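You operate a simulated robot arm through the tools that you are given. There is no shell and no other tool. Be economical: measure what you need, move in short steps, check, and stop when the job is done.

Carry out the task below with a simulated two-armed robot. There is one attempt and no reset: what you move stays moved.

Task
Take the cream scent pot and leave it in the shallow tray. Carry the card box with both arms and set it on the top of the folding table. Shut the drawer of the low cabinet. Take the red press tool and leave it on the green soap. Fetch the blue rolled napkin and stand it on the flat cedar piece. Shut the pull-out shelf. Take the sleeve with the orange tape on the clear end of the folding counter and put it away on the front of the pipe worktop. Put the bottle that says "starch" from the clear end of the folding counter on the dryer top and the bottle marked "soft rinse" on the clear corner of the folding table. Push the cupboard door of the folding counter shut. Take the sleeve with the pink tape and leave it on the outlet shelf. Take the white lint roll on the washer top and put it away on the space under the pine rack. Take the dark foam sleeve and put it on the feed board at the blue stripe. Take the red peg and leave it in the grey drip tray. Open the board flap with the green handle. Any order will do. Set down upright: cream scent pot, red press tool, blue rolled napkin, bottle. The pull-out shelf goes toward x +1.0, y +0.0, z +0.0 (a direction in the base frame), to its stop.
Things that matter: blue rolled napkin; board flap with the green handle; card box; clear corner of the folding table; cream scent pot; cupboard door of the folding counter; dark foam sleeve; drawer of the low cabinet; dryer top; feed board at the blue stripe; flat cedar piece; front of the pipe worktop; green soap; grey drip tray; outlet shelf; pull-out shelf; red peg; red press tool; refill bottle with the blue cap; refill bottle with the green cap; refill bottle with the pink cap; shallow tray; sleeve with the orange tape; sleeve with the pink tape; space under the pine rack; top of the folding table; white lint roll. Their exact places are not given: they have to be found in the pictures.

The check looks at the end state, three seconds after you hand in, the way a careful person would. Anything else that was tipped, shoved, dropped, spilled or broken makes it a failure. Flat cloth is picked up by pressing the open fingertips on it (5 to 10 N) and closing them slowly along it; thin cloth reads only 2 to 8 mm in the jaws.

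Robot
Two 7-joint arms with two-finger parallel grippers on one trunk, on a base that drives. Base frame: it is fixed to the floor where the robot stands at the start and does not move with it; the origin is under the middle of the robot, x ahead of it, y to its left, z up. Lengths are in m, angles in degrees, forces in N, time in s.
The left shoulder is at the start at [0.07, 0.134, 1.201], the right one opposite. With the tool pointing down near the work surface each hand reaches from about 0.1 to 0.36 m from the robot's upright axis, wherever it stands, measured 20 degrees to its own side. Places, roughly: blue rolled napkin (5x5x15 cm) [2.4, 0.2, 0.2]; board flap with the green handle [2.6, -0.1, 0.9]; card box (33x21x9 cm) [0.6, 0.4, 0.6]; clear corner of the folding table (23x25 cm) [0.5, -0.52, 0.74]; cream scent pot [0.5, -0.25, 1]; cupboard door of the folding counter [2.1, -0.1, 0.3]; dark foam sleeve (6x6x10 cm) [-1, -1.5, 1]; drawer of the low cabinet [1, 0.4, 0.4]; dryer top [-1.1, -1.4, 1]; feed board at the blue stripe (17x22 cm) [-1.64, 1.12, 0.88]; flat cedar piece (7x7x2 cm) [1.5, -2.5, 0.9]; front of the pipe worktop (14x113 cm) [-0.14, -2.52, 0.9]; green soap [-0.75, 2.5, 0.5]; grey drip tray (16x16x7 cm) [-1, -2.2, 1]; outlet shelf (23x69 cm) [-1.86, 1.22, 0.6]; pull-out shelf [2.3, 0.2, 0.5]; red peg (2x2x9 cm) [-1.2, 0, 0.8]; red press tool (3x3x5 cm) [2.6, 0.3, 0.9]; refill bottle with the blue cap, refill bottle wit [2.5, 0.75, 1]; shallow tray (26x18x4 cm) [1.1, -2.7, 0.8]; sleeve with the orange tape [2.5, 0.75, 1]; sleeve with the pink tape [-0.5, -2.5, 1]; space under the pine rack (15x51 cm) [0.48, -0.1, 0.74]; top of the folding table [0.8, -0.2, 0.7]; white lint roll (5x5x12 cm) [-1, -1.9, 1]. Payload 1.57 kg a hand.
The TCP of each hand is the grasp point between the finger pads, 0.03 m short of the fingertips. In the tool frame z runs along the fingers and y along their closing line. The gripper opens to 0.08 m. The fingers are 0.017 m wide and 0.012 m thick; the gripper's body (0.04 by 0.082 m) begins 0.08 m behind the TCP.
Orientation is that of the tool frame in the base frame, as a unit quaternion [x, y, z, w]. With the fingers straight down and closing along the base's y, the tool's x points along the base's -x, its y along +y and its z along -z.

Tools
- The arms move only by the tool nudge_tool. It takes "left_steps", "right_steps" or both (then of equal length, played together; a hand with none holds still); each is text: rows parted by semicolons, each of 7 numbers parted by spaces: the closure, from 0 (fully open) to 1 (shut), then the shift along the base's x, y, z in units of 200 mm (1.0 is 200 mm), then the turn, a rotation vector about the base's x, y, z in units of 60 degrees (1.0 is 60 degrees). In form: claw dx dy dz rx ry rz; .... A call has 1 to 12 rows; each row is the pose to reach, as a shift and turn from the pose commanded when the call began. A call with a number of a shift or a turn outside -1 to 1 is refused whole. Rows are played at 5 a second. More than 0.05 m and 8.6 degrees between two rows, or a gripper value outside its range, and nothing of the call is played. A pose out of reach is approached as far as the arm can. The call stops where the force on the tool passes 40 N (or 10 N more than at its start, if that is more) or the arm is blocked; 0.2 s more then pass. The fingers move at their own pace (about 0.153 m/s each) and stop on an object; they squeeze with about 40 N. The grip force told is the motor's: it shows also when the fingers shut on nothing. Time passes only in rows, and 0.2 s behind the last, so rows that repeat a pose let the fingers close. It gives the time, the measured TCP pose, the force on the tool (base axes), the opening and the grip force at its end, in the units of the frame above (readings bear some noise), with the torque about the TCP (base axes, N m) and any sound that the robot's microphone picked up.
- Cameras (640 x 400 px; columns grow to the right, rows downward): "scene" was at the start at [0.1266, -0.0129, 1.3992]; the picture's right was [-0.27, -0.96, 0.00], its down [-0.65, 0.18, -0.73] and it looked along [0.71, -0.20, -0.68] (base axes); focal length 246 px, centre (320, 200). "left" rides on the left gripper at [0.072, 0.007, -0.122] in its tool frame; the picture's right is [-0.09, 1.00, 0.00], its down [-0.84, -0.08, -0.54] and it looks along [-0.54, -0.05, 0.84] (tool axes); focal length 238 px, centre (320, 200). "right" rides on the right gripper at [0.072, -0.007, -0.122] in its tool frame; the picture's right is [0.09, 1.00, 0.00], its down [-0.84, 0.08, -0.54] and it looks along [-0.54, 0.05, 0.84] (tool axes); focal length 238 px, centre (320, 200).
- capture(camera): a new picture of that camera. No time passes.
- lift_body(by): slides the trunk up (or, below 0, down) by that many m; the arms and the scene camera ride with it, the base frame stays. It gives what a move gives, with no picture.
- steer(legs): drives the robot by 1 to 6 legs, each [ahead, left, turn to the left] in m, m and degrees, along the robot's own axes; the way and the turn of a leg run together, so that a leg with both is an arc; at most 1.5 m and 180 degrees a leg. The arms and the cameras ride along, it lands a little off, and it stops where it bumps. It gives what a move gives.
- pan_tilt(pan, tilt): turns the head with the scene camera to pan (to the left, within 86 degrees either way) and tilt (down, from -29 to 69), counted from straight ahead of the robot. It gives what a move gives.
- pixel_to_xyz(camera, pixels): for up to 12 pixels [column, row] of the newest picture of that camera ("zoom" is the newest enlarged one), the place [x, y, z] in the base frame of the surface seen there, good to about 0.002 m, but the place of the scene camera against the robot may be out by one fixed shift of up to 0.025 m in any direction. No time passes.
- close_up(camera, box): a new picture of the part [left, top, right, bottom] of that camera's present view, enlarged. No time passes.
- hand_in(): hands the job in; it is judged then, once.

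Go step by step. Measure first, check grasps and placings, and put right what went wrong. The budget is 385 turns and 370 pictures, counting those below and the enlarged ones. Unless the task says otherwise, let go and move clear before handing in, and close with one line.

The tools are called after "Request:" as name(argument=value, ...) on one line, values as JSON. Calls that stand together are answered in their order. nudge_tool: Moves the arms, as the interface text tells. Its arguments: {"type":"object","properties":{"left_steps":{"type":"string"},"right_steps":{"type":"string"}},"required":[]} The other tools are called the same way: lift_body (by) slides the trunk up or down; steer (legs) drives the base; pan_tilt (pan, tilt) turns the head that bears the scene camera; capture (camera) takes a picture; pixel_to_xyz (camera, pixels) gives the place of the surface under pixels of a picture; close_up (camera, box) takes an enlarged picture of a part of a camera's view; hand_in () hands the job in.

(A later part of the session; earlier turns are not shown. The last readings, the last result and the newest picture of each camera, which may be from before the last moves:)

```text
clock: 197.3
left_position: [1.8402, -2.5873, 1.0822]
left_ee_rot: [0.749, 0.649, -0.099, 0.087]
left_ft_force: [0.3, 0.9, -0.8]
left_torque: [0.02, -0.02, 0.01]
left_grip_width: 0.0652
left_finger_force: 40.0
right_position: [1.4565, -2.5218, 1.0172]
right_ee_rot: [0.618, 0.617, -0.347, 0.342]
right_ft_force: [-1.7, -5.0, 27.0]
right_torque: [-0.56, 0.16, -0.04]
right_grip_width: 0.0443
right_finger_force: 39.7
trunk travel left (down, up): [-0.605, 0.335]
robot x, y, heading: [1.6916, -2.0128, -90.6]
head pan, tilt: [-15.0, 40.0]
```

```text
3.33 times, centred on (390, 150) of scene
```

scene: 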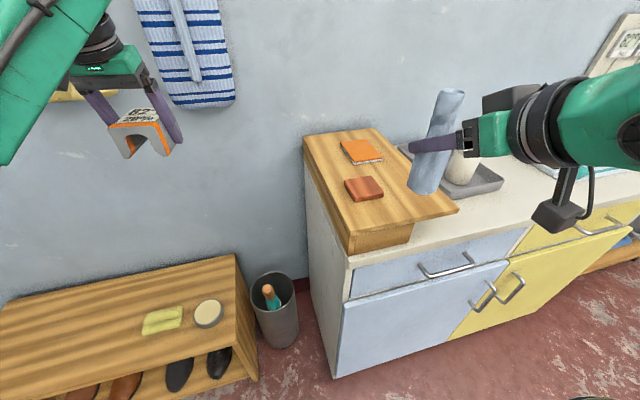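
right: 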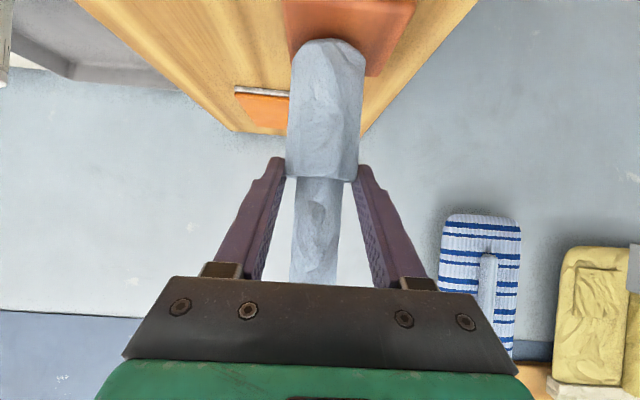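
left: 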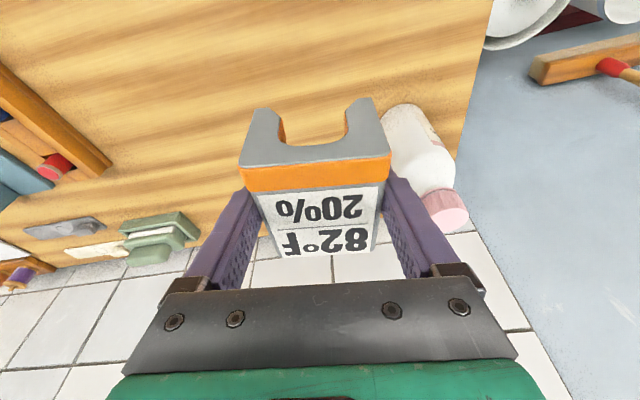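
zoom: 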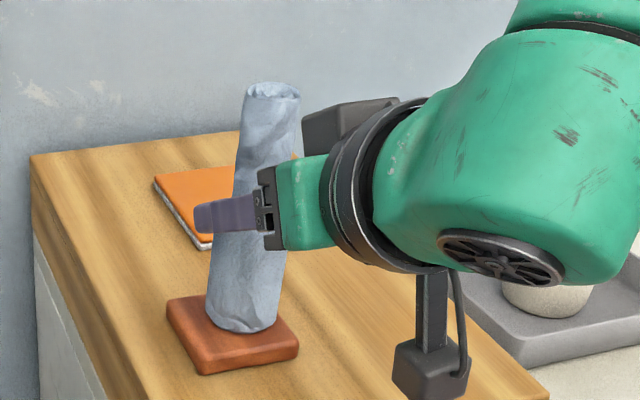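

Contact (27 N). I ease up 1 mm, open, and withdraw along the hand's axis.

Request:
nudge_tool(right_steps="1 0 0 0.01 0 0 0;0.8 0 0 0.01 0 0 0;0.4 0 0 0.01 0 0 0;0 0 0 0.01 0 0 0;0 0 0 0.01 0 0 0;0 0 0.1 0.06 0 0 0;0 0 0.25 0.15 0 0 0;0 0 0.4 0.25 0 0 0;0 0 0.55 0.35 0 0 0;0 0 0.55 0.35 0 0 0")

Request:
capture(camera="scene")

Request:
close_up(camera="scene", box=[320, 90, 440, 210])

```text
clock: 199.5
left_position: [1.8372, -2.5895, 1.0809]
left_ee_rot: [0.749, 0.65, -0.097, 0.085]
left_ft_force: [-0.1, -1.6, -0.8]
left_torque: [0.0, -0.01, -0.02]
left_grip_width: 0.0654
left_finger_force: 39.9
right_position: [1.4554, -2.4136, 1.0836]
right_ee_rot: [0.62, 0.618, -0.344, 0.339]
right_ft_force: [-0.8, -0.5, 0.7]
right_torque: [0.04, 0.0, -0.01]
right_grip_width: 0.08
right_finger_force: 0.1
trunk travel left (down, up): [-0.605, 0.335]
robot x, y, heading: [1.6924, -2.0174, -90.4]
head pan, tilt: [-15.0, 40.0]
```

```text
291 pictures are left
```

scene: 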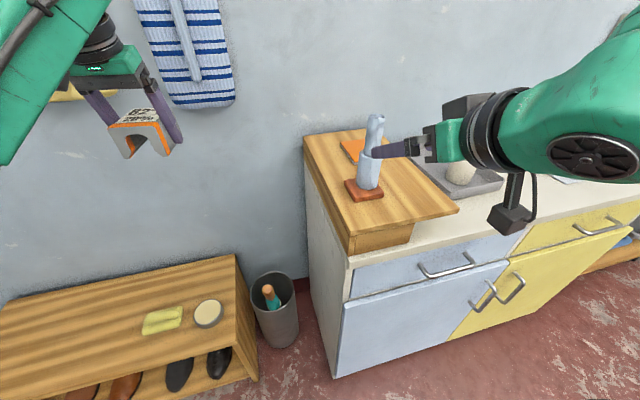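

```text
3.33 times, centred on (380, 150) of scene
```

zoom: 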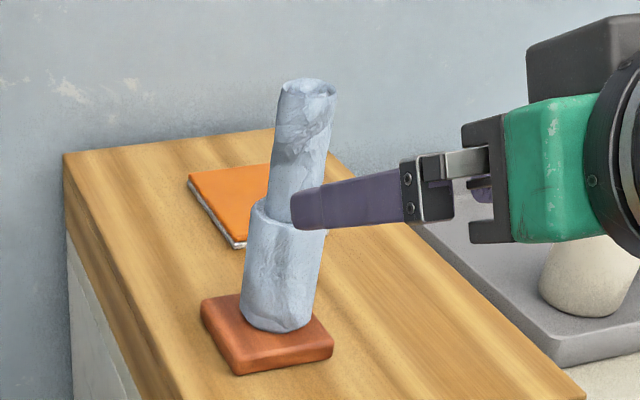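

Napkin stands on the cedar. Next: back away and go right to the pipe worktop with the orange sleeve.

Request:
steer(legs=[[-0.55, 0, 0], [0, -1.5, 0], [0, -0.15, 0]])

Request:
lift_body(by=0.17)

Request:
pan_tilt(pan=-10, tilt=30)

Request:
capture(camera="scene")

```text
clock: 210.7
left_position: [0.1814, -2.0246, 1.0806]
left_ee_rot: [0.746, 0.653, -0.098, 0.086]
left_ft_force: [-0.2, -0.6, -0.2]
left_torque: [0.02, 0.0, 0.0]
left_grip_width: 0.0652
left_finger_force: 40.2
right_position: [-0.2023, -1.8538, 1.0843]
right_ee_rot: [0.618, 0.621, -0.342, 0.34]
right_ft_force: [-0.6, -0.7, -0.2]
right_torque: [-0.03, 0.0, 0.01]
right_grip_width: 0.0801
right_finger_force: 0.0
trunk travel left (down, up): [-0.605, 0.335]
robot x, y, heading: [0.0286, -1.4537, -90.0]
head pan, tilt: [-15.0, 40.0]
```

```text
clock: 212.7
left_position: [0.1803, -2.0245, 1.2521]
left_ee_rot: [0.747, 0.652, -0.098, 0.085]
left_ft_force: [-0.5, 0.4, -1.1]
left_torque: [-0.03, 0.01, -0.01]
left_grip_width: 0.065
left_finger_force: 40.1
right_position: [-0.2035, -1.8529, 1.2548]
right_ee_rot: [0.618, 0.62, -0.342, 0.341]
right_ft_force: [0.4, -0.1, 0.4]
right_torque: [0.0, 0.02, -0.01]
right_grip_width: 0.0801
right_finger_force: 0.0
trunk travel left (down, up): [-0.775, 0.165]
robot x, y, heading: [0.0301, -1.4468, -90.1]
head pan, tilt: [-15.0, 40.0]
```

```text
clock: 213.4
left_position: [0.1806, -2.0249, 1.2505]
left_ee_rot: [0.747, 0.653, -0.097, 0.086]
left_ft_force: [-0.1, -0.3, -1.6]
left_torque: [0.0, -0.03, 0.03]
left_grip_width: 0.0654
left_finger_force: 40.0
right_position: [-0.2041, -1.8531, 1.2539]
right_ee_rot: [0.618, 0.62, -0.343, 0.341]
right_ft_force: [-0.3, 0.8, 0.1]
right_torque: [-0.01, -0.02, -0.03]
right_grip_width: 0.08
right_finger_force: 0.0
trunk travel left (down, up): [-0.775, 0.165]
robot x, y, heading: [0.0276, -1.4444, -90.0]
head pan, tilt: [-10.0, 30.0]
```

```text
289 pictures are left
```

scene: 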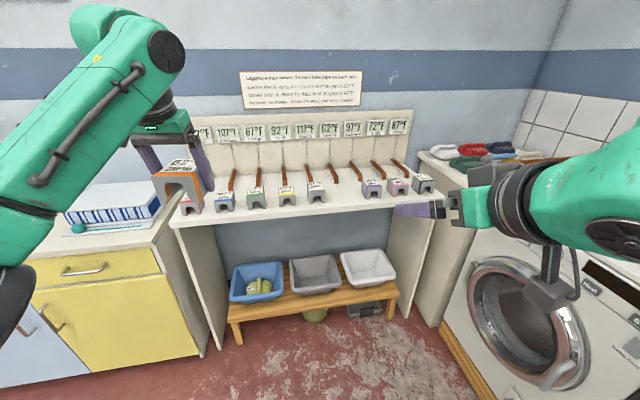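

A sign and labelled pipes are above the worktop. I zoom in on the sign and the sleeves.

Request:
close_up(camera="scene", box=[230, 60, 370, 120])

Request:
close_up(camera="scene", box=[170, 110, 450, 230])

```text
4.57 times, centred on (300, 90) of scene
```

zoom: 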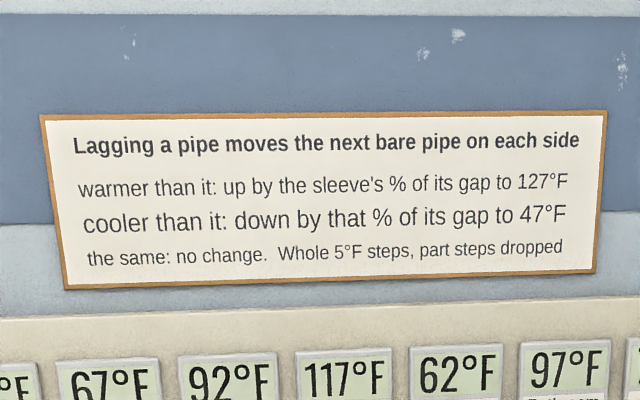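

```text
2.29 times, centred on (310, 170) of scene
```

zoom: 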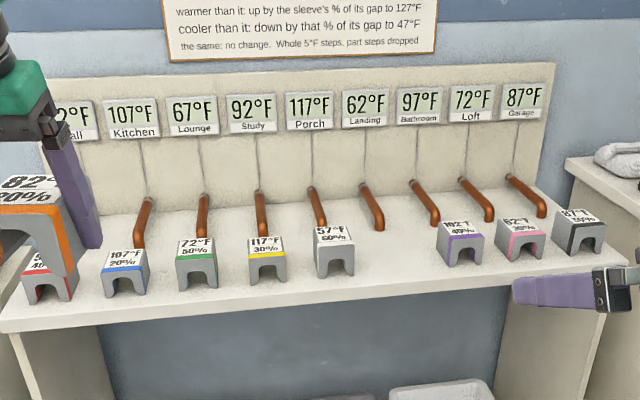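

The worktop front has sleeves in a row with a gap near (343,195). I measure the row.

Request:
pixel_to_xyz(camera="scene", pixels=[[316, 190], [371, 184], [398, 182], [422, 179], [343, 195], [343, 203], [345, 210], [360, 203], [288, 192], [280, 215], [225, 220], [410, 200]])

Request:
steer(legs=[[0.55, 0, 0]])

Request:
pan_tilt(pan=0, tilt=45)

Request:
capture(camera="scene")

Request:
capture(camera="left")

```text
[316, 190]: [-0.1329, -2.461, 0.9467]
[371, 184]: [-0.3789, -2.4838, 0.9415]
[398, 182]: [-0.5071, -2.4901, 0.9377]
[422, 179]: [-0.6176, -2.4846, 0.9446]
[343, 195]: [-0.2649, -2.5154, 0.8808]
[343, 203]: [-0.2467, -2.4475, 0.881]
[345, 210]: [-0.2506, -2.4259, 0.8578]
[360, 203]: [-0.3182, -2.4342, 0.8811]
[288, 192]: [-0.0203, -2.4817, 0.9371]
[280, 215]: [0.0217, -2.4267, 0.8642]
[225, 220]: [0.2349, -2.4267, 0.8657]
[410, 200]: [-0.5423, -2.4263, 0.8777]
```

```text
clock: 216.6
left_position: [0.181, -2.5809, 1.2519]
left_ee_rot: [0.746, 0.653, -0.098, 0.087]
left_ft_force: [0.1, -0.3, -0.7]
left_torque: [0.01, 0.02, -0.04]
left_grip_width: 0.0654
left_finger_force: 39.8
right_position: [-0.204, -2.4103, 1.2545]
right_ee_rot: [0.617, 0.621, -0.341, 0.342]
right_ft_force: [-0.1, -0.6, 0.1]
right_torque: [-0.01, 0.0, 0.0]
right_grip_width: 0.0802
right_finger_force: 0.0
trunk travel left (down, up): [-0.775, 0.165]
robot x, y, heading: [0.0322, -2.006, -90.1]
head pan, tilt: [-10.0, 30.0]
```

```text
clock: 217.3
left_position: [0.181, -2.582, 1.2512]
left_ee_rot: [0.747, 0.652, -0.098, 0.085]
left_ft_force: [-0.5, -0.2, -0.1]
left_torque: [-0.04, 0.02, 0.02]
left_grip_width: 0.0653
left_finger_force: 40.3
right_position: [-0.203, -2.4106, 1.2542]
right_ee_rot: [0.617, 0.621, -0.343, 0.341]
right_ft_force: [0.9, -0.6, 0.1]
right_torque: [0.0, -0.02, 0.02]
right_grip_width: 0.08
right_finger_force: 0.0
trunk travel left (down, up): [-0.775, 0.165]
robot x, y, heading: [0.0284, -2.0076, -90.1]
head pan, tilt: [0.0, 45.0]
```

```text
286 pictures are left
```

scene: 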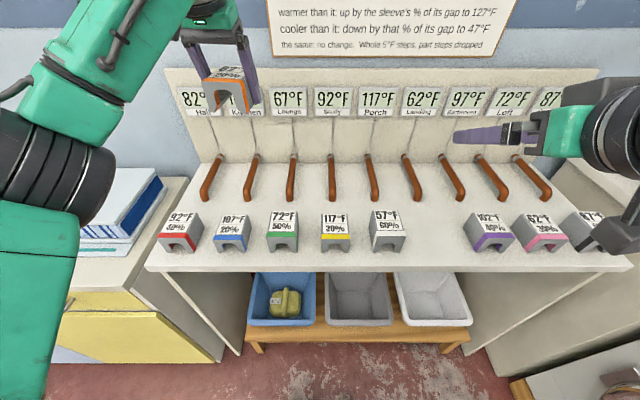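

```text
285 pictures are left
```

left: 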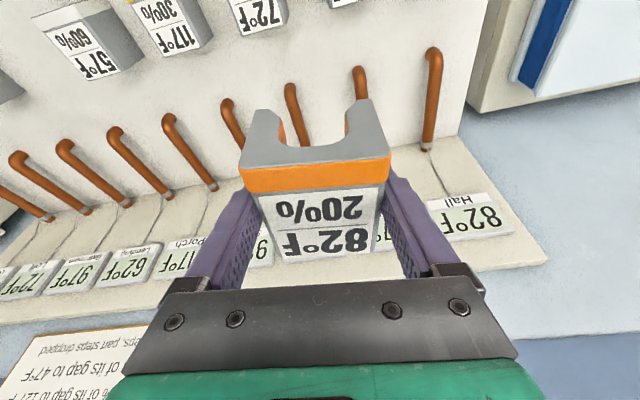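

The free gap is at x≈−0.256, y≈−2.515, surface z≈0.8995. I strafe to align the left hand and lower the trunk.

Request:
pixel_to_xyz(camera="scene", pixels=[[416, 200], [378, 200], [388, 215], [388, 245], [490, 240], [440, 240], [545, 240], [545, 215], [525, 245], [567, 245]])

Request:
steer(legs=[[0, -0.43, 0]])

Request:
lift_body(by=-0.15)

Request:
capture(camera="left")

Request:
capture(camera="scene")

```text
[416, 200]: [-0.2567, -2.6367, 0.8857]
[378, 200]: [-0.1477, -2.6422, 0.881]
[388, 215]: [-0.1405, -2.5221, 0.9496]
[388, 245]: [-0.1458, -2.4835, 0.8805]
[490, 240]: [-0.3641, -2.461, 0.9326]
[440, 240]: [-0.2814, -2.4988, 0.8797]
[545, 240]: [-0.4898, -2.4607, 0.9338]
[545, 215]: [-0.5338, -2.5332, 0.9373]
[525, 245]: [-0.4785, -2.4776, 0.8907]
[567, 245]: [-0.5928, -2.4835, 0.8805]
```

```text
clock: 219.9
left_position: [-0.243, -2.5828, 1.2507]
left_ee_rot: [0.746, 0.653, -0.098, 0.084]
left_ft_force: [0.1, 0.2, -0.1]
left_torque: [0.04, 0.02, -0.01]
left_grip_width: 0.0655
left_finger_force: 39.5
right_position: [-0.6284, -2.4118, 1.2538]
right_ee_rot: [0.617, 0.621, -0.344, 0.341]
right_ft_force: [0.4, -0.2, 0.0]
right_torque: [0.01, 0.0, -0.01]
right_grip_width: 0.08
right_finger_force: 0.1
trunk travel left (down, up): [-0.775, 0.165]
robot x, y, heading: [-0.3944, -2.0047, -90.0]
head pan, tilt: [0.0, 45.0]
```

```text
clock: 221.7
left_position: [-0.2459, -2.5822, 1.1023]
left_ee_rot: [0.747, 0.652, -0.097, 0.085]
left_ft_force: [-0.6, 0.2, 0.0]
left_torque: [0.0, 0.01, 0.0]
left_grip_width: 0.0649
left_finger_force: 40.0
right_position: [-0.6291, -2.4106, 1.104]
right_ee_rot: [0.617, 0.621, -0.342, 0.341]
right_ft_force: [-0.1, 0.8, 0.2]
right_torque: [-0.01, 0.02, -0.03]
right_grip_width: 0.0801
right_finger_force: 0.1
trunk travel left (down, up): [-0.625, 0.315]
robot x, y, heading: [-0.3969, -2.0082, -90.0]
head pan, tilt: [0.0, 45.0]
```

```text
284 pictures are left
```

left: 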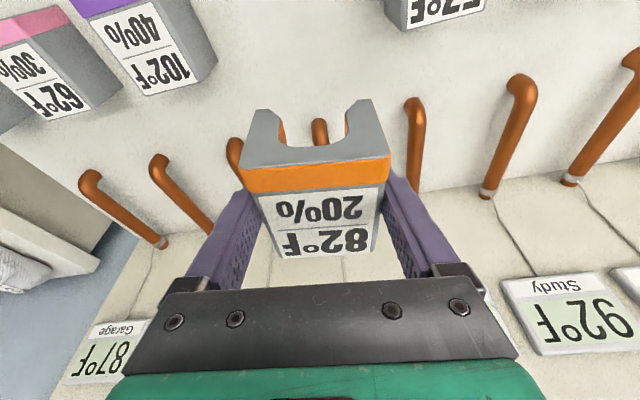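

```text
283 pictures are left
```

scene: 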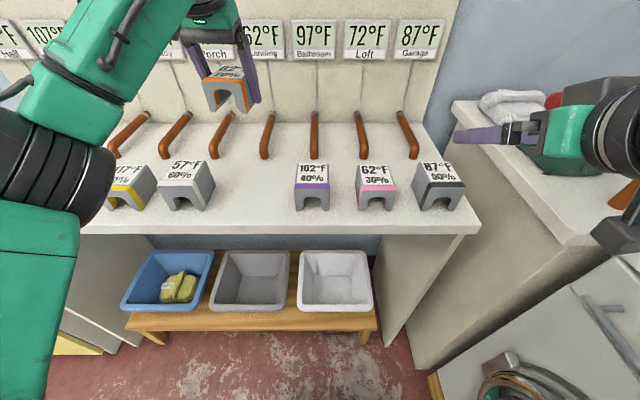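

I move back over the gap, square the yaw, and lower to about 1 cm above.

Request:
nudge_tool(left_steps="1 -0.02 0.15 0 0 0 0.06;1 -0.05 0.33 0 0 0 0.13;1 -0.05 0.33 -0.2 0 0 0.13;1 -0.05 0.33 -0.4 0 0 0.13;1 -0.05 0.33 -0.6 0 0 0.13;1 -0.05 0.33 -0.75 0 0 0.13;1 -0.05 0.33 -0.8 0 0 0.13;1 -0.05 0.33 -0.8 0 0 0.13")

Request:
capture(camera="left")

Request:
capture(camera="scene")

```text
clock: 223.5
left_position: [-0.2557, -2.5171, 0.9403]
left_ee_rot: [0.701, 0.701, -0.091, 0.091]
left_ft_force: [0.0, 0.3, -0.1]
left_torque: [-0.01, -0.02, 0.02]
left_grip_width: 0.0652
left_finger_force: 39.4
right_position: [-0.6308, -2.4113, 1.104]
right_ee_rot: [0.618, 0.62, -0.343, 0.341]
right_ft_force: [-1.0, 0.5, -1.8]
right_torque: [0.0, 0.01, 0.01]
right_grip_width: 0.08
right_finger_force: 0.0
trunk travel left (down, up): [-0.625, 0.315]
robot x, y, heading: [-0.3959, -2.0029, -90.0]
head pan, tilt: [0.0, 45.0]
```

```text
282 pictures are left
```

left: 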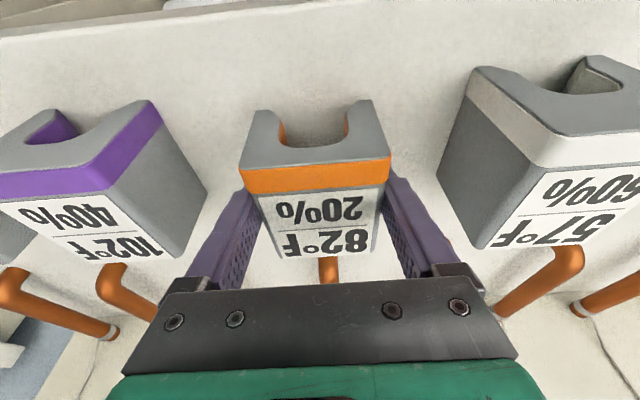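

```text
281 pictures are left
```

scene: 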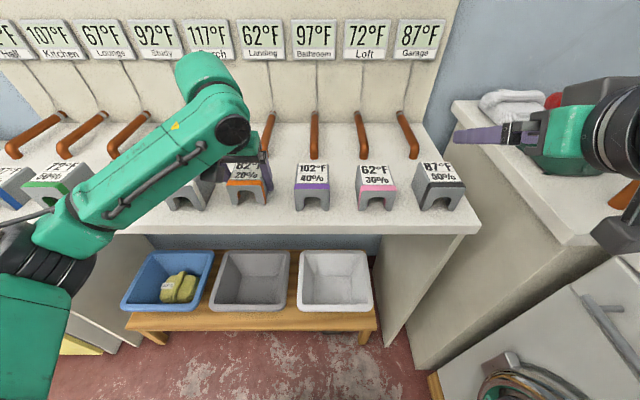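

Well placed in the row. I lower to contact, release and rise.

Request:
nudge_tool(left_steps="1 0 0 -0.02 0 0 0;1 0 0 -0.04 0 0 0;1 0 0 -0.05 0 0 0;1 0 0 -0.05 0 0 0")

Request:
nudge_tool(left_steps="0.9 0 0 0.005 0 0 0;0 0 0 0.005 0 0 0;0 0 0 0.005 0 0 0;0 0 0 0.15 0 0 0;0 0 0 0.35 0 0 0;0 0 0 0.55 0 0 0;0 0 0 0.75 0 0 0;0 0 0 0.75 0 0 0")

Request:
capture(camera="left")

```text
clock: 224.5
left_position: [-0.2552, -2.5162, 0.9308]
left_ee_rot: [0.701, 0.701, -0.092, 0.092]
left_ft_force: [0.6, -0.6, 2.0]
left_torque: [-0.13, -0.02, -0.03]
left_grip_width: 0.0653
left_finger_force: 40.0
right_position: [-0.6305, -2.4105, 1.104]
right_ee_rot: [0.618, 0.62, -0.343, 0.341]
right_ft_force: [0.2, 0.9, -0.1]
right_torque: [0.01, 0.0, -0.07]
right_grip_width: 0.0801
right_finger_force: 0.1
trunk travel left (down, up): [-0.625, 0.315]
robot x, y, heading: [-0.3968, -2.0064, -90.2]
head pan, tilt: [0.0, 45.0]
```

```text
clock: 226.3
left_position: [-0.2557, -2.5188, 1.0807]
left_ee_rot: [0.701, 0.702, -0.091, 0.092]
left_ft_force: [0.3, 0.0, -0.2]
left_torque: [0.01, 0.05, -0.06]
left_grip_width: 0.0798
left_finger_force: 0.0
right_position: [-0.6305, -2.4112, 1.1046]
right_ee_rot: [0.617, 0.621, -0.343, 0.341]
right_ft_force: [0.2, 0.1, -0.2]
right_torque: [0.01, 0.03, -0.01]
right_grip_width: 0.08
right_finger_force: 0.1
trunk travel left (down, up): [-0.625, 0.315]
robot x, y, heading: [-0.4009, -2.0065, -90.0]
head pan, tilt: [0.0, 45.0]
```

```text
280 pictures are left
```

left: 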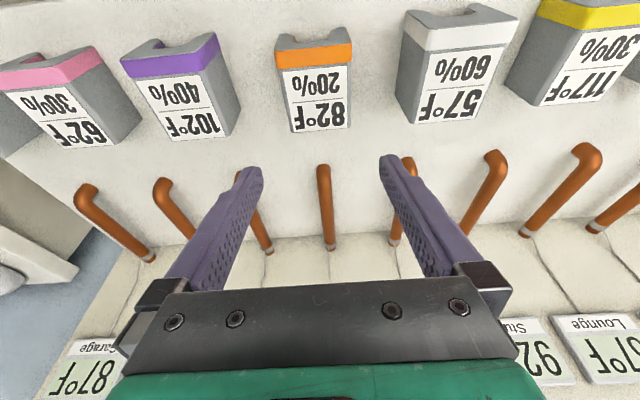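

The orange sleeve is in place. Next the pink sleeve (50,90 in left view): I measure it, and pitch the right hand down for it.

Request:
pixel_to_xyz(camera="left", pixels=[[8, 80], [98, 58], [60, 146], [108, 134], [60, 105], [128, 68], [212, 48], [172, 136], [220, 128]])

Request:
nudge_tool(right_steps="0 0 0 0.03 0.14 0 0;0 0.02 0 0.06 0.28 0 0;0 0.06 0 0.09 0.42 0 0;0 0.1 0 0.12 0.56 0 0;0 0.15 0 0.12 0.7 0 0;0 0.2 0 0.12 0.717 0 0;0 0.2 0 0.12 0.717 0 0")

Request:
capture(camera="right")

```text
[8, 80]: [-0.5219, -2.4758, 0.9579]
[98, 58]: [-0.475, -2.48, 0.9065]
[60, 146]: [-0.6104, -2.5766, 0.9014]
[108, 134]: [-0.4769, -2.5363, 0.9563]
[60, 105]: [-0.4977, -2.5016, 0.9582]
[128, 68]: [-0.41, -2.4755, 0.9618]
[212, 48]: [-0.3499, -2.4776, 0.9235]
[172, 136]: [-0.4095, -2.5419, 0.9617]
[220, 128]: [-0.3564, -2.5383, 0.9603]
```

```text
clock: 227.9
left_position: [-0.2566, -2.5179, 1.081]
left_ee_rot: [0.701, 0.701, -0.091, 0.091]
left_ft_force: [0.6, -0.1, -0.1]
left_torque: [0.01, 0.0, -0.01]
left_grip_width: 0.0801
left_finger_force: 0.0
right_position: [-0.5891, -2.4106, 1.1281]
right_ee_rot: [0.699, 0.703, -0.09, 0.091]
right_ft_force: [0.9, -0.4, -0.3]
right_torque: [-0.01, -0.04, -0.03]
right_grip_width: 0.0801
right_finger_force: 0.1
trunk travel left (down, up): [-0.625, 0.315]
robot x, y, heading: [-0.3977, -2.0078, -89.8]
head pan, tilt: [0.0, 45.0]
```

```text
279 pictures are left
```

right: 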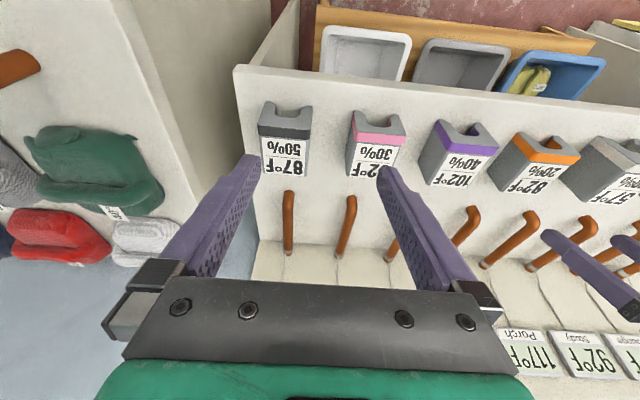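

Request:
pixel_to_xyz(camera="right", pixels=[[355, 133], [403, 138], [350, 170], [375, 155], [395, 155], [357, 145], [262, 128], [307, 132], [375, 178]])

Request:
close_up(camera="right", box=[330, 95, 430, 190])

```text
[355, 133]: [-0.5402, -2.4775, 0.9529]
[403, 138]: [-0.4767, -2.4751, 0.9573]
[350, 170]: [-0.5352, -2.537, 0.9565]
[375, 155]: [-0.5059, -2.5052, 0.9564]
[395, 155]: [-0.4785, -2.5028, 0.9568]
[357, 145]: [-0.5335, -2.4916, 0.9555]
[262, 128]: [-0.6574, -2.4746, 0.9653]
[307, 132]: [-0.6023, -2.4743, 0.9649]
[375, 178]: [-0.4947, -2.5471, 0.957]
```

```text
4.21 times, centred on (380, 142) of right
```

zoom: 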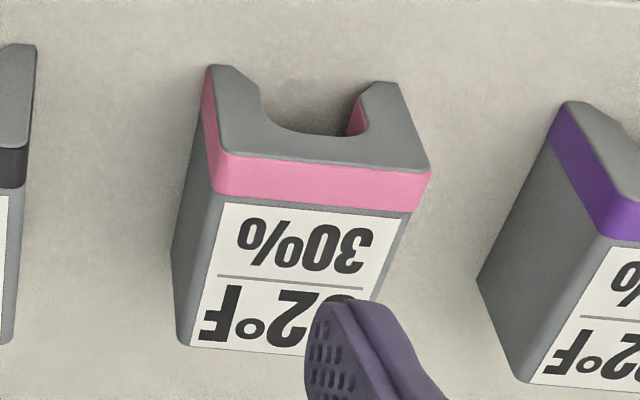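

Pink sleeve centre (−0.506, −2.507), top 0.957. I move the right hand over it and descend part way, then verify.

Request:
nudge_tool(right_steps="0 0.14 -0.16 0 0 0 0;0 0.28 -0.32 0 0 0 0;0 0.415 -0.48 0 0 0 0;0 0.415 -0.48 -0.2 0 0 0;0 0.415 -0.48 -0.4 0 0 0;0 0.415 -0.48 -0.55 0 0 0;0 0.415 -0.48 -0.55 0 0 0")

Request:
capture(camera="right")

```text
clock: 229.5
left_position: [-0.2556, -2.5185, 1.0811]
left_ee_rot: [0.7, 0.702, -0.092, 0.092]
left_ft_force: [0.5, -0.6, -0.6]
left_torque: [-0.02, -0.01, -0.02]
left_grip_width: 0.0802
left_finger_force: 0.0
right_position: [-0.5081, -2.5059, 1.0161]
right_ee_rot: [0.699, 0.703, -0.091, 0.09]
right_ft_force: [-0.5, -0.6, 0.3]
right_torque: [0.0, -0.03, 0.02]
right_grip_width: 0.08
right_finger_force: 0.0
right hand out of reach, approached as far as the arm can: row 3, 4
trunk travel left (down, up): [-0.625, 0.315]
robot x, y, heading: [-0.3929, -2.006, -90.1]
head pan, tilt: [0.0, 45.0]
```

```text
277 pictures are left
```

right: 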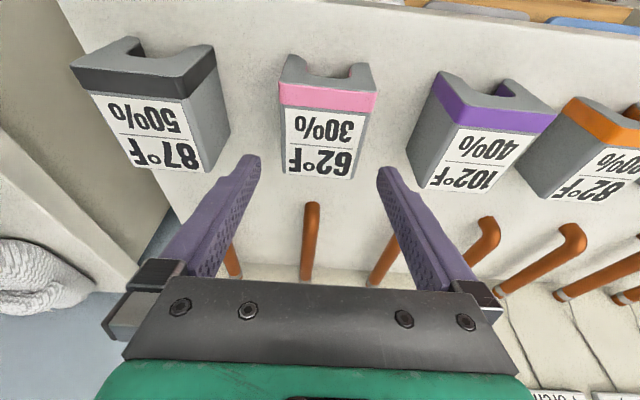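

Request:
nudge_tool(right_steps="0 0 0 -0.15 0 0 0;0 0.01 0 -0.3 0 0 0;0 0.01 0 -0.41 0 0 0;0 0.01 0 -0.41 0 0 0;1 0.01 0 -0.41 0 0 0;1 0.01 0 -0.41 0 0 0;1 0.01 0 -0.41 0 0 0;1 0.01 0 -0.3 0 0 0;1 0.01 0 -0.1 0 0 0;1 0.01 0 0.1 0 0 0;1 0.01 0.1 0.2 0 0 0;1 0.01 0.1 0.2 0 0 0")

Request:
capture(camera="right")

```text
clock: 232.1
left_position: [-0.2553, -2.5192, 1.0802]
left_ee_rot: [0.7, 0.702, -0.092, 0.092]
left_ft_force: [-0.3, 0.3, -0.2]
left_torque: [-0.01, -0.01, 0.0]
left_grip_width: 0.0801
left_finger_force: 0.0
right_position: [-0.5057, -2.4882, 1.0585]
right_ee_rot: [0.7, 0.703, -0.091, 0.091]
right_ft_force: [-0.3, 0.3, -0.7]
right_torque: [0.0, 0.01, -0.02]
right_grip_width: 0.0655
right_finger_force: 39.6
trunk travel left (down, up): [-0.625, 0.315]
robot x, y, heading: [-0.3989, -2.005, -89.9]
head pan, tilt: [0.0, 45.0]
```

```text
276 pictures are left
```

right: 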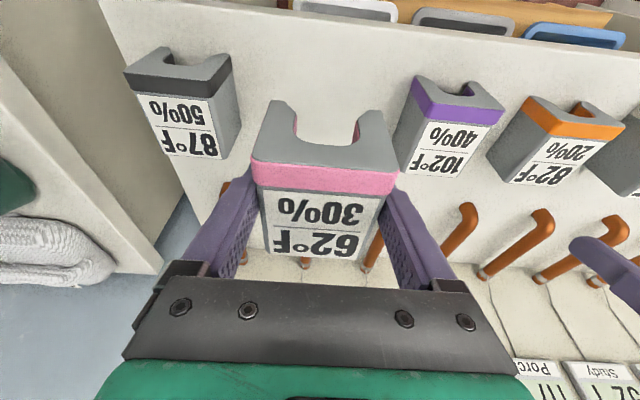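

Pink sleeve is held. I raise the trunk, back away, and turn to face the dryer.

Request:
lift_body(by=0.2)

Request:
steer(legs=[[-0.6, 0, 0], [0, 0.35, 0], [0, 0, -90]])

Request:
pan_tilt(pan=5, tilt=30)

Request:
capture(camera="scene")

```text
clock: 234.3
left_position: [-0.2551, -2.5189, 1.2807]
left_ee_rot: [0.7, 0.702, -0.092, 0.092]
left_ft_force: [0.1, 0.2, 0.0]
left_torque: [0.01, 0.02, 0.01]
left_grip_width: 0.08
left_finger_force: 0.1
right_position: [-0.5072, -2.4882, 1.2591]
right_ee_rot: [0.7, 0.703, -0.092, 0.09]
right_ft_force: [0.7, -0.9, 0.3]
right_torque: [-0.02, 0.01, -0.03]
right_grip_width: 0.0655
right_finger_force: 40.4
trunk travel left (down, up): [-0.825, 0.115]
robot x, y, heading: [-0.397, -2.0091, -90.1]
head pan, tilt: [0.0, 45.0]
```

```text
clock: 243.3
left_position: [-0.559, -1.5546, 1.2798]
left_ee_rot: [0.992, -0.006, -0.13, -0.001]
left_ft_force: [-0.7, 0.6, 0.6]
left_torque: [0.01, -0.03, 0.01]
left_grip_width: 0.0802
left_finger_force: 0.3
right_position: [-0.5238, -1.304, 1.2581]
right_ee_rot: [0.992, -0.006, -0.129, -0.002]
right_ft_force: [0.0, -0.5, -0.3]
right_torque: [0.04, 0.0, 0.0]
right_grip_width: 0.0655
right_finger_force: 39.8
trunk travel left (down, up): [-0.825, 0.115]
robot x, y, heading: [-0.0456, -1.4164, 178.8]
head pan, tilt: [0.0, 45.0]
```

```text
clock: 244.1
left_position: [-0.5586, -1.5524, 1.2802]
left_ee_rot: [0.992, -0.007, -0.13, -0.001]
left_ft_force: [0.7, -0.4, 0.1]
left_torque: [0.0, 0.0, -0.02]
left_grip_width: 0.08
left_finger_force: 0.1
right_position: [-0.5239, -1.3043, 1.2595]
right_ee_rot: [0.992, -0.005, -0.128, -0.001]
right_ft_force: [-0.1, -1.0, -0.8]
right_torque: [0.0, -0.03, 0.0]
right_grip_width: 0.0653
right_finger_force: 40.3
trunk travel left (down, up): [-0.825, 0.115]
robot x, y, heading: [-0.042, -1.4219, 178.8]
head pan, tilt: [5.0, 30.0]
```

```text
275 pictures are left
```

scene: 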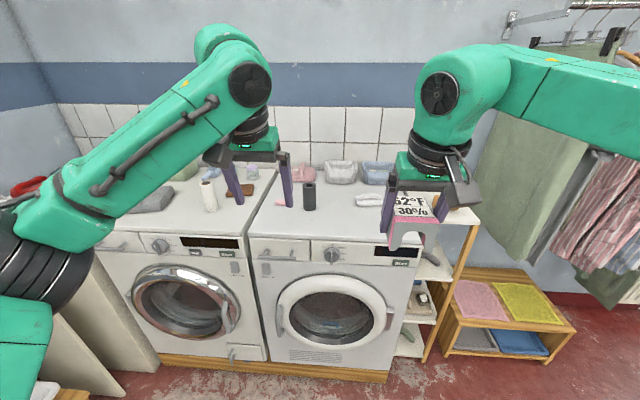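

Request:
close_up(camera="scene", box=[100, 140, 420, 280])

Request:
pixel_to_xyz(camera="scene", pixels=[[309, 185], [309, 205], [303, 195], [315, 195], [209, 185], [210, 208], [150, 200], [290, 232], [290, 210], [240, 210], [330, 250], [260, 205]])

```text
2.00 times, centred on (260, 210) of scene
```

zoom: 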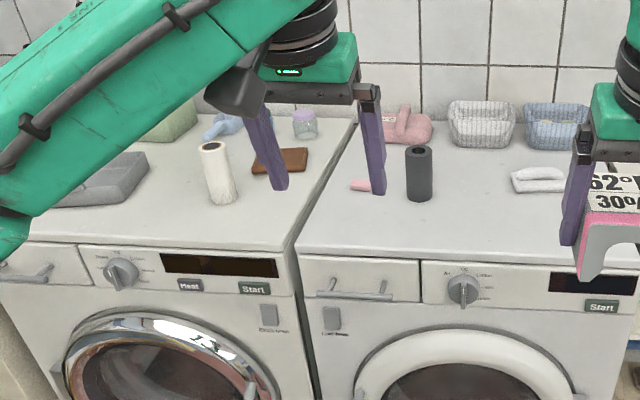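

```text
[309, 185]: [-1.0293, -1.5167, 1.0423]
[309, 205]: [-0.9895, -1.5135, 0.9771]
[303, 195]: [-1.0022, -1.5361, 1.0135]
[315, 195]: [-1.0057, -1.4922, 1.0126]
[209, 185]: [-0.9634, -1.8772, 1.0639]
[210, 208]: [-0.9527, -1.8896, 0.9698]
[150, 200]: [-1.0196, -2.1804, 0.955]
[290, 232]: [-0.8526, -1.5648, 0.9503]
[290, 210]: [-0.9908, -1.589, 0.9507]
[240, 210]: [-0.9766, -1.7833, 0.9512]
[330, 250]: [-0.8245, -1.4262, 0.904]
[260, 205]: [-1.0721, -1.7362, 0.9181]
```

Foam sleeve stands at ≈(−1.03,−1.514), dryer top z≈0.969. I drive up to it with the left hand.

Request:
steer(legs=[[0.42, -0.03, 1.2]])

Request:
lift_body(by=-0.1)

Request:
capture(camera="left")

```text
clock: 246.7
left_position: [-0.9726, -1.5329, 1.2818]
left_ee_rot: [0.991, 0.005, -0.13, 0.001]
left_ft_force: [-0.5, -0.3, -0.2]
left_torque: [0.02, 0.02, 0.02]
left_grip_width: 0.0799
left_finger_force: 0.0
right_position: [-0.9443, -1.2822, 1.2599]
right_ee_rot: [0.992, 0.005, -0.129, 0.0]
right_ft_force: [0.0, -0.3, -0.3]
right_torque: [-0.04, 0.04, 0.0]
right_grip_width: 0.0655
right_finger_force: 40.1
trunk travel left (down, up): [-0.825, 0.115]
robot x, y, heading: [-0.4656, -1.3882, -179.7]
head pan, tilt: [5.0, 30.0]
```

```text
clock: 248.0
left_position: [-0.9756, -1.5337, 1.1815]
left_ee_rot: [0.992, 0.004, -0.13, 0.0]
left_ft_force: [0.3, 0.4, 0.2]
left_torque: [-0.02, -0.01, 0.04]
left_grip_width: 0.0801
left_finger_force: 0.1
right_position: [-0.9454, -1.2829, 1.1586]
right_ee_rot: [0.991, 0.005, -0.13, -0.001]
right_ft_force: [0.2, -0.6, 0.3]
right_torque: [0.02, -0.03, -0.01]
right_grip_width: 0.0655
right_finger_force: 40.0
trunk travel left (down, up): [-0.725, 0.215]
robot x, y, heading: [-0.463, -1.39, -179.6]
head pan, tilt: [5.0, 30.0]
```

```text
273 pictures are left
```

left: 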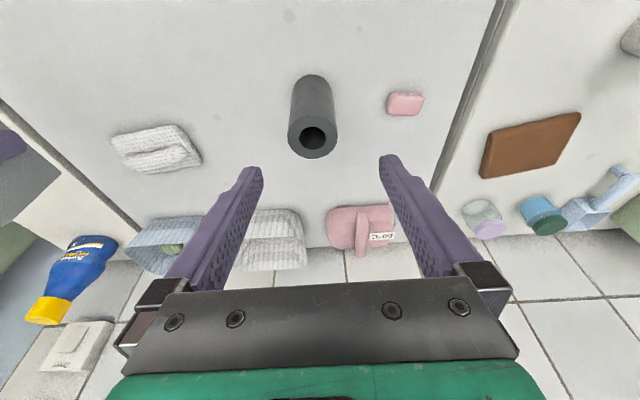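

Request:
pixel_to_xyz(camera="left", pixels=[[291, 136], [334, 136], [312, 122], [313, 155], [312, 80], [302, 100], [325, 100], [312, 65]])

```text
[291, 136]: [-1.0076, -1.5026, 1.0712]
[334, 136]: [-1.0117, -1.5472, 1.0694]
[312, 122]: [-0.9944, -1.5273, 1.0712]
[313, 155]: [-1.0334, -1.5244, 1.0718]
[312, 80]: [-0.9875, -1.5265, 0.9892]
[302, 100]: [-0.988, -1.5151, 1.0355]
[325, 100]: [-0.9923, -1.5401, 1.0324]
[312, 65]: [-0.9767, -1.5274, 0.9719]
```

Foam top centre (−1.011,−1.525), z 1.071. I descend, grip and lift.

Request:
nudge_tool(left_steps="0 -0.18 0.045 -0.1 0 0 0;0 -0.18 0.045 -0.3 0 0 0;0 -0.18 0.045 -0.5 0 0 0;0 -0.18 0.045 -0.7 0 0 0;0 -0.18 0.045 -0.72 0 0 0;0.7 -0.18 0.045 -0.72 0 0 0;1 -0.18 0.045 -0.72 0 0 0;1 -0.18 0.045 -0.72 0 0 0;1 -0.18 0.045 -0.5 0 0 0;1 -0.18 0.045 -0.3 0 0 0;1 -0.18 0.045 -0.1 0 0 0;1 -0.18 0.045 -0.1 0 0 0")

Request:
capture(camera="left")

```text
clock: 250.6
left_position: [-1.0129, -1.5244, 1.1624]
left_ee_rot: [0.992, 0.004, -0.13, 0.001]
left_ft_force: [-0.6, -0.3, 0.3]
left_torque: [0.01, 0.01, 0.04]
left_grip_width: 0.0545
left_finger_force: 40.0
right_position: [-0.9464, -1.281, 1.1595]
right_ee_rot: [0.992, 0.005, -0.128, 0.0]
right_ft_force: [0.6, 0.1, 0.5]
right_torque: [0.02, -0.02, 0.04]
right_grip_width: 0.0655
right_finger_force: 39.8
trunk travel left (down, up): [-0.725, 0.215]
robot x, y, heading: [-0.469, -1.3839, -179.7]
head pan, tilt: [5.0, 30.0]
```

```text
272 pictures are left
```

left: 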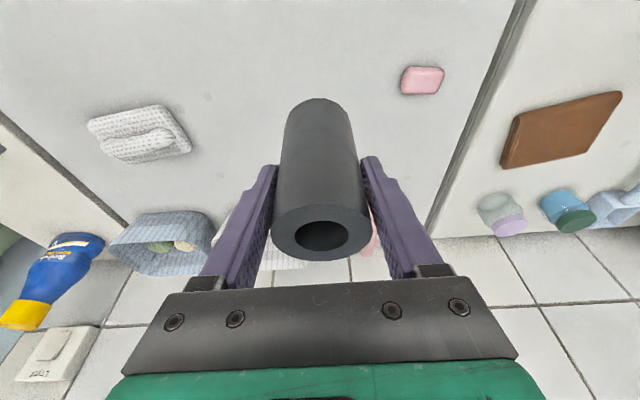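

Foam sleeve is held (bottom ≈0.066 below TCP). I raise, back off and drive toward the feed board area.

Request:
lift_body(by=0.1)

Request:
steer(legs=[[-0.33, 0, 0], [0, -1.2, 0], [0, -0.6, 0]])

Request:
pan_tilt(pan=-20, tilt=25)

Request:
capture(camera="scene")

```text
clock: 252.0
left_position: [-1.013, -1.5236, 1.2626]
left_ee_rot: [0.991, 0.004, -0.13, 0.0]
left_ft_force: [-0.4, -0.3, -0.6]
left_torque: [-0.02, 0.05, -0.01]
left_grip_width: 0.0544
left_finger_force: 39.9
right_position: [-0.9462, -1.2819, 1.2579]
right_ee_rot: [0.992, 0.005, -0.129, 0.0]
right_ft_force: [0.1, 0.3, -0.5]
right_torque: [-0.01, -0.02, -0.02]
right_grip_width: 0.0653
right_finger_force: 39.7
trunk travel left (down, up): [-0.825, 0.115]
robot x, y, heading: [-0.4643, -1.3913, -180.0]
head pan, tilt: [5.0, 30.0]
```

```text
clock: 262.9
left_position: [-0.6976, 0.304, 1.2622]
left_ee_rot: [0.992, 0.005, -0.13, -0.001]
left_ft_force: [-1.3, 0.2, -0.5]
left_torque: [0.02, 0.01, 0.01]
left_grip_width: 0.0543
left_finger_force: 40.2
right_position: [-0.6309, 0.5457, 1.2588]
right_ee_rot: [0.992, 0.006, -0.129, 0.0]
right_ft_force: [-0.8, -0.4, 0.1]
right_torque: [0.01, -0.02, -0.02]
right_grip_width: 0.0652
right_finger_force: 39.8
trunk travel left (down, up): [-0.825, 0.115]
robot x, y, heading: [-0.1515, 0.4431, -179.6]
head pan, tilt: [5.0, 30.0]
```

```text
clock: 263.8
left_position: [-0.6976, 0.3054, 1.2619]
left_ee_rot: [0.991, 0.004, -0.13, 0.001]
left_ft_force: [-0.2, 0.0, -1.4]
left_torque: [0.0, 0.02, 0.02]
left_grip_width: 0.0543
left_finger_force: 39.7
right_position: [-0.632, 0.5469, 1.2581]
right_ee_rot: [0.992, 0.006, -0.129, 0.0]
right_ft_force: [-0.1, -0.8, -0.6]
right_torque: [-0.03, 0.0, -0.02]
right_grip_width: 0.0654
right_finger_force: 40.4
trunk travel left (down, up): [-0.825, 0.115]
robot x, y, heading: [-0.1538, 0.4442, -179.7]
head pan, tilt: [-20.0, 25.0]
```

```text
271 pictures are left
```

scene: 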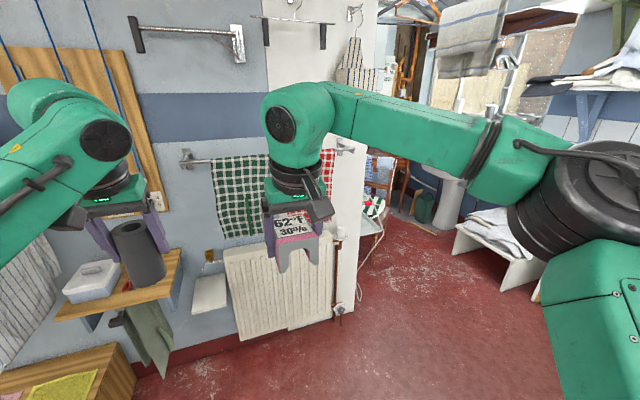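

Request:
steer(legs=[[0, -0.5, 0]])

Request:
pan_tilt(pan=0, tilt=20)

Request:
capture(camera="scene")

Request:
pan_tilt(pan=-30, tilt=30)

Request:
capture(camera="scene")

```text
clock: 266.8
left_position: [-0.7007, 0.8071, 1.2622]
left_ee_rot: [0.992, 0.007, -0.13, -0.001]
left_ft_force: [-0.2, 0.4, -0.9]
left_torque: [0.01, -0.03, 0.02]
left_grip_width: 0.0543
left_finger_force: 40.3
right_position: [-0.6367, 1.0495, 1.2589]
right_ee_rot: [0.992, 0.007, -0.129, 0.0]
right_ft_force: [-0.1, 0.1, -0.4]
right_torque: [-0.01, -0.02, 0.02]
right_grip_width: 0.0655
right_finger_force: 40.0
trunk travel left (down, up): [-0.825, 0.115]
robot x, y, heading: [-0.1546, 0.9506, -179.3]
head pan, tilt: [-20.0, 25.0]
```

```text
clock: 267.6
left_position: [-0.7017, 0.8103, 1.2604]
left_ee_rot: [0.992, 0.006, -0.129, 0.0]
left_ft_force: [-0.1, 0.4, -0.3]
left_torque: [-0.01, 0.0, -0.02]
left_grip_width: 0.0543
left_finger_force: 40.3
right_position: [-0.6353, 1.0512, 1.2591]
right_ee_rot: [0.992, 0.008, -0.129, 0.001]
right_ft_force: [0.4, 0.6, 0.1]
right_torque: [-0.01, -0.02, 0.02]
right_grip_width: 0.0654
right_finger_force: 40.2
trunk travel left (down, up): [-0.825, 0.115]
robot x, y, heading: [-0.1517, 0.948, -179.2]
head pan, tilt: [0.0, 20.0]
```

```text
270 pictures are left
```

scene: 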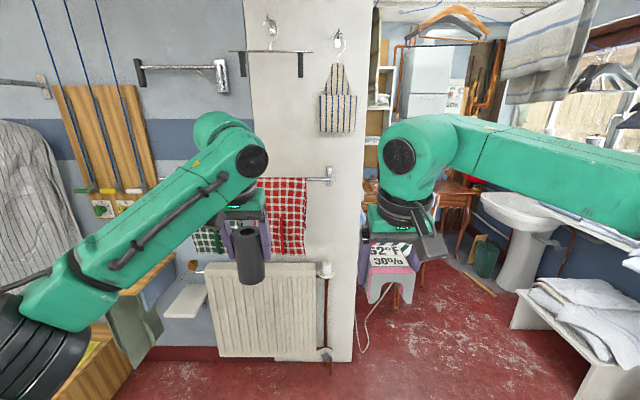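

```text
clock: 268.6
left_position: [-0.7015, 0.8099, 1.2617]
left_ee_rot: [0.992, 0.006, -0.129, 0.0]
left_ft_force: [0.2, -0.7, -0.5]
left_torque: [-0.03, 0.01, 0.02]
left_grip_width: 0.0545
left_finger_force: 40.1
right_position: [-0.6345, 1.052, 1.2605]
right_ee_rot: [0.992, 0.007, -0.129, 0.0]
right_ft_force: [0.9, 0.3, -1.9]
right_torque: [0.01, 0.02, 0.02]
right_grip_width: 0.0654
right_finger_force: 39.9
trunk travel left (down, up): [-0.825, 0.115]
robot x, y, heading: [-0.1522, 0.9484, -179.4]
head pan, tilt: [-30.0, 30.0]
```

```text
269 pictures are left
```

scene: 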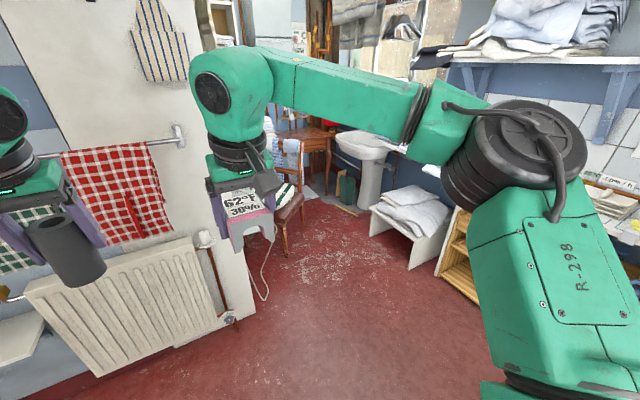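

I measure the partition end, opening, and white bench.

Request:
pixel_to_xyz(camera="scene", pixels=[[250, 300], [235, 318], [200, 240], [370, 235], [410, 268], [440, 270], [300, 150], [270, 240], [285, 210], [330, 145], [470, 300], [350, 200]])

Request:
close_up(camera="scene", box=[200, 0, 480, 280])

```text
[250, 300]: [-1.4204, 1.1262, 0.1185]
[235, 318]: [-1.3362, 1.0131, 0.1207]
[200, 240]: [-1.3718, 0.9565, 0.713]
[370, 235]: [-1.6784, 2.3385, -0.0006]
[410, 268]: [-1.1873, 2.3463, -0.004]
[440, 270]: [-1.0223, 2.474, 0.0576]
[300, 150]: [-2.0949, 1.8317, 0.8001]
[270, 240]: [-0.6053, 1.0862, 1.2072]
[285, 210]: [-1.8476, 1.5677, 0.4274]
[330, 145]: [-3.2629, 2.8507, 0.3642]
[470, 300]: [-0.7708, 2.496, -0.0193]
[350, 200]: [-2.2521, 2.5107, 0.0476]
```

```text
1.43 times, centred on (340, 140) of scene
```

zoom: 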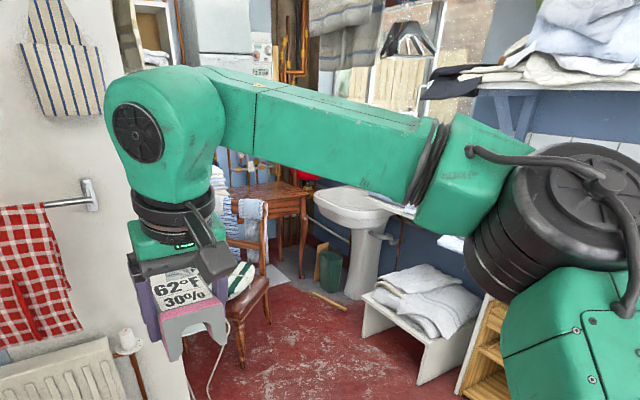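

I go closer to look around the partition end.

Request:
steer(legs=[[0, -0.75, 0], [0.35, 0, 0]])

Request:
pan_tilt(pan=15, tilt=30)

Request:
capture(camera="scene")

```text
clock: 274.6
left_position: [-1.0598, 1.5766, 1.2632]
left_ee_rot: [0.991, 0.001, -0.131, 0.001]
left_ft_force: [0.6, -0.1, 0.0]
left_torque: [-0.02, 0.01, -0.02]
left_grip_width: 0.0542
left_finger_force: 40.2
right_position: [-0.9915, 1.8183, 1.2585]
right_ee_rot: [0.992, 0.003, -0.13, 0.0]
right_ft_force: [0.2, 0.1, -0.5]
right_torque: [-0.02, -0.01, 0.02]
right_grip_width: 0.0653
right_finger_force: 40.4
trunk travel left (down, up): [-0.825, 0.115]
robot x, y, heading: [-0.5148, 1.7062, 180.1]
head pan, tilt: [-30.0, 30.0]
```

```text
clock: 275.7
left_position: [-1.0622, 1.5769, 1.2626]
left_ee_rot: [0.991, 0.001, -0.131, 0.0]
left_ft_force: [-0.4, -0.3, -0.6]
left_torque: [-0.04, -0.01, 0.0]
left_grip_width: 0.0546
left_finger_force: 39.3
right_position: [-0.9945, 1.8188, 1.259]
right_ee_rot: [0.992, 0.001, -0.129, 0.0]
right_ft_force: [0.8, -0.6, -0.5]
right_torque: [0.01, -0.02, 0.0]
right_grip_width: 0.0653
right_finger_force: 40.2
trunk travel left (down, up): [-0.825, 0.115]
robot x, y, heading: [-0.5128, 1.7107, 179.6]
head pan, tilt: [15.0, 30.0]
```

```text
267 pictures are left
```

scene: 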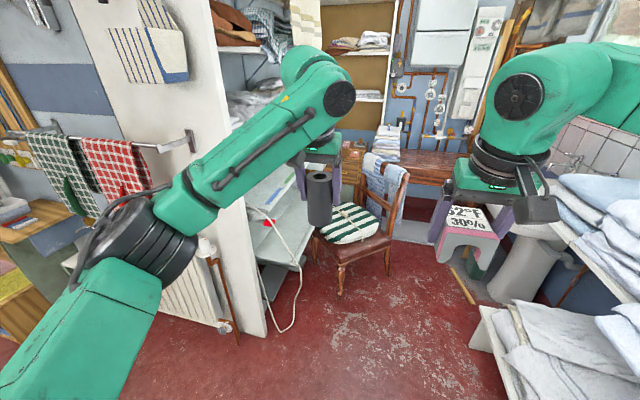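

Request:
close_up(camera="scene", box=[220, 60, 440, 340])

Request:
pixel_to_xyz(camera="scene", pixels=[[340, 293], [388, 272], [315, 270], [268, 225], [290, 250], [270, 265], [290, 205], [265, 335], [350, 225], [285, 330], [480, 320], [400, 200]])

```text
1.43 times, centred on (330, 200) of scene
```

zoom: 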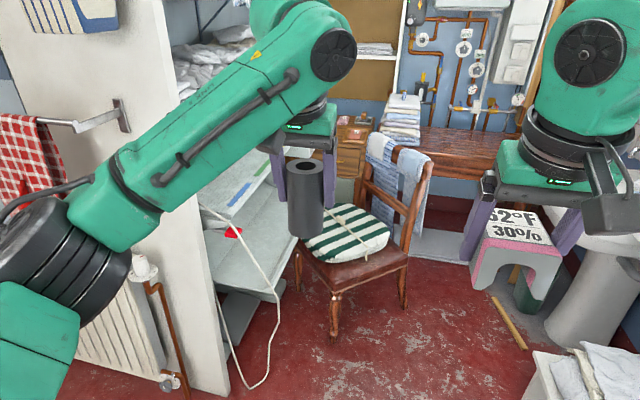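

```text
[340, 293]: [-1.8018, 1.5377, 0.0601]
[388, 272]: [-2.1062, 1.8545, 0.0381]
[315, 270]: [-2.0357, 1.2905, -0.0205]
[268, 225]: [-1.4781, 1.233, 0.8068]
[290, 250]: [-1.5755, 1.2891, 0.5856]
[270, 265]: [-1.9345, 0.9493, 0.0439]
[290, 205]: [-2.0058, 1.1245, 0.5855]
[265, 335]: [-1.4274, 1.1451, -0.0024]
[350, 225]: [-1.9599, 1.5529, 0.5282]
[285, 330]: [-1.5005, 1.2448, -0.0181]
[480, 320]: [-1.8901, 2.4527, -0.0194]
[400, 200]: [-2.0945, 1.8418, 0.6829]
```

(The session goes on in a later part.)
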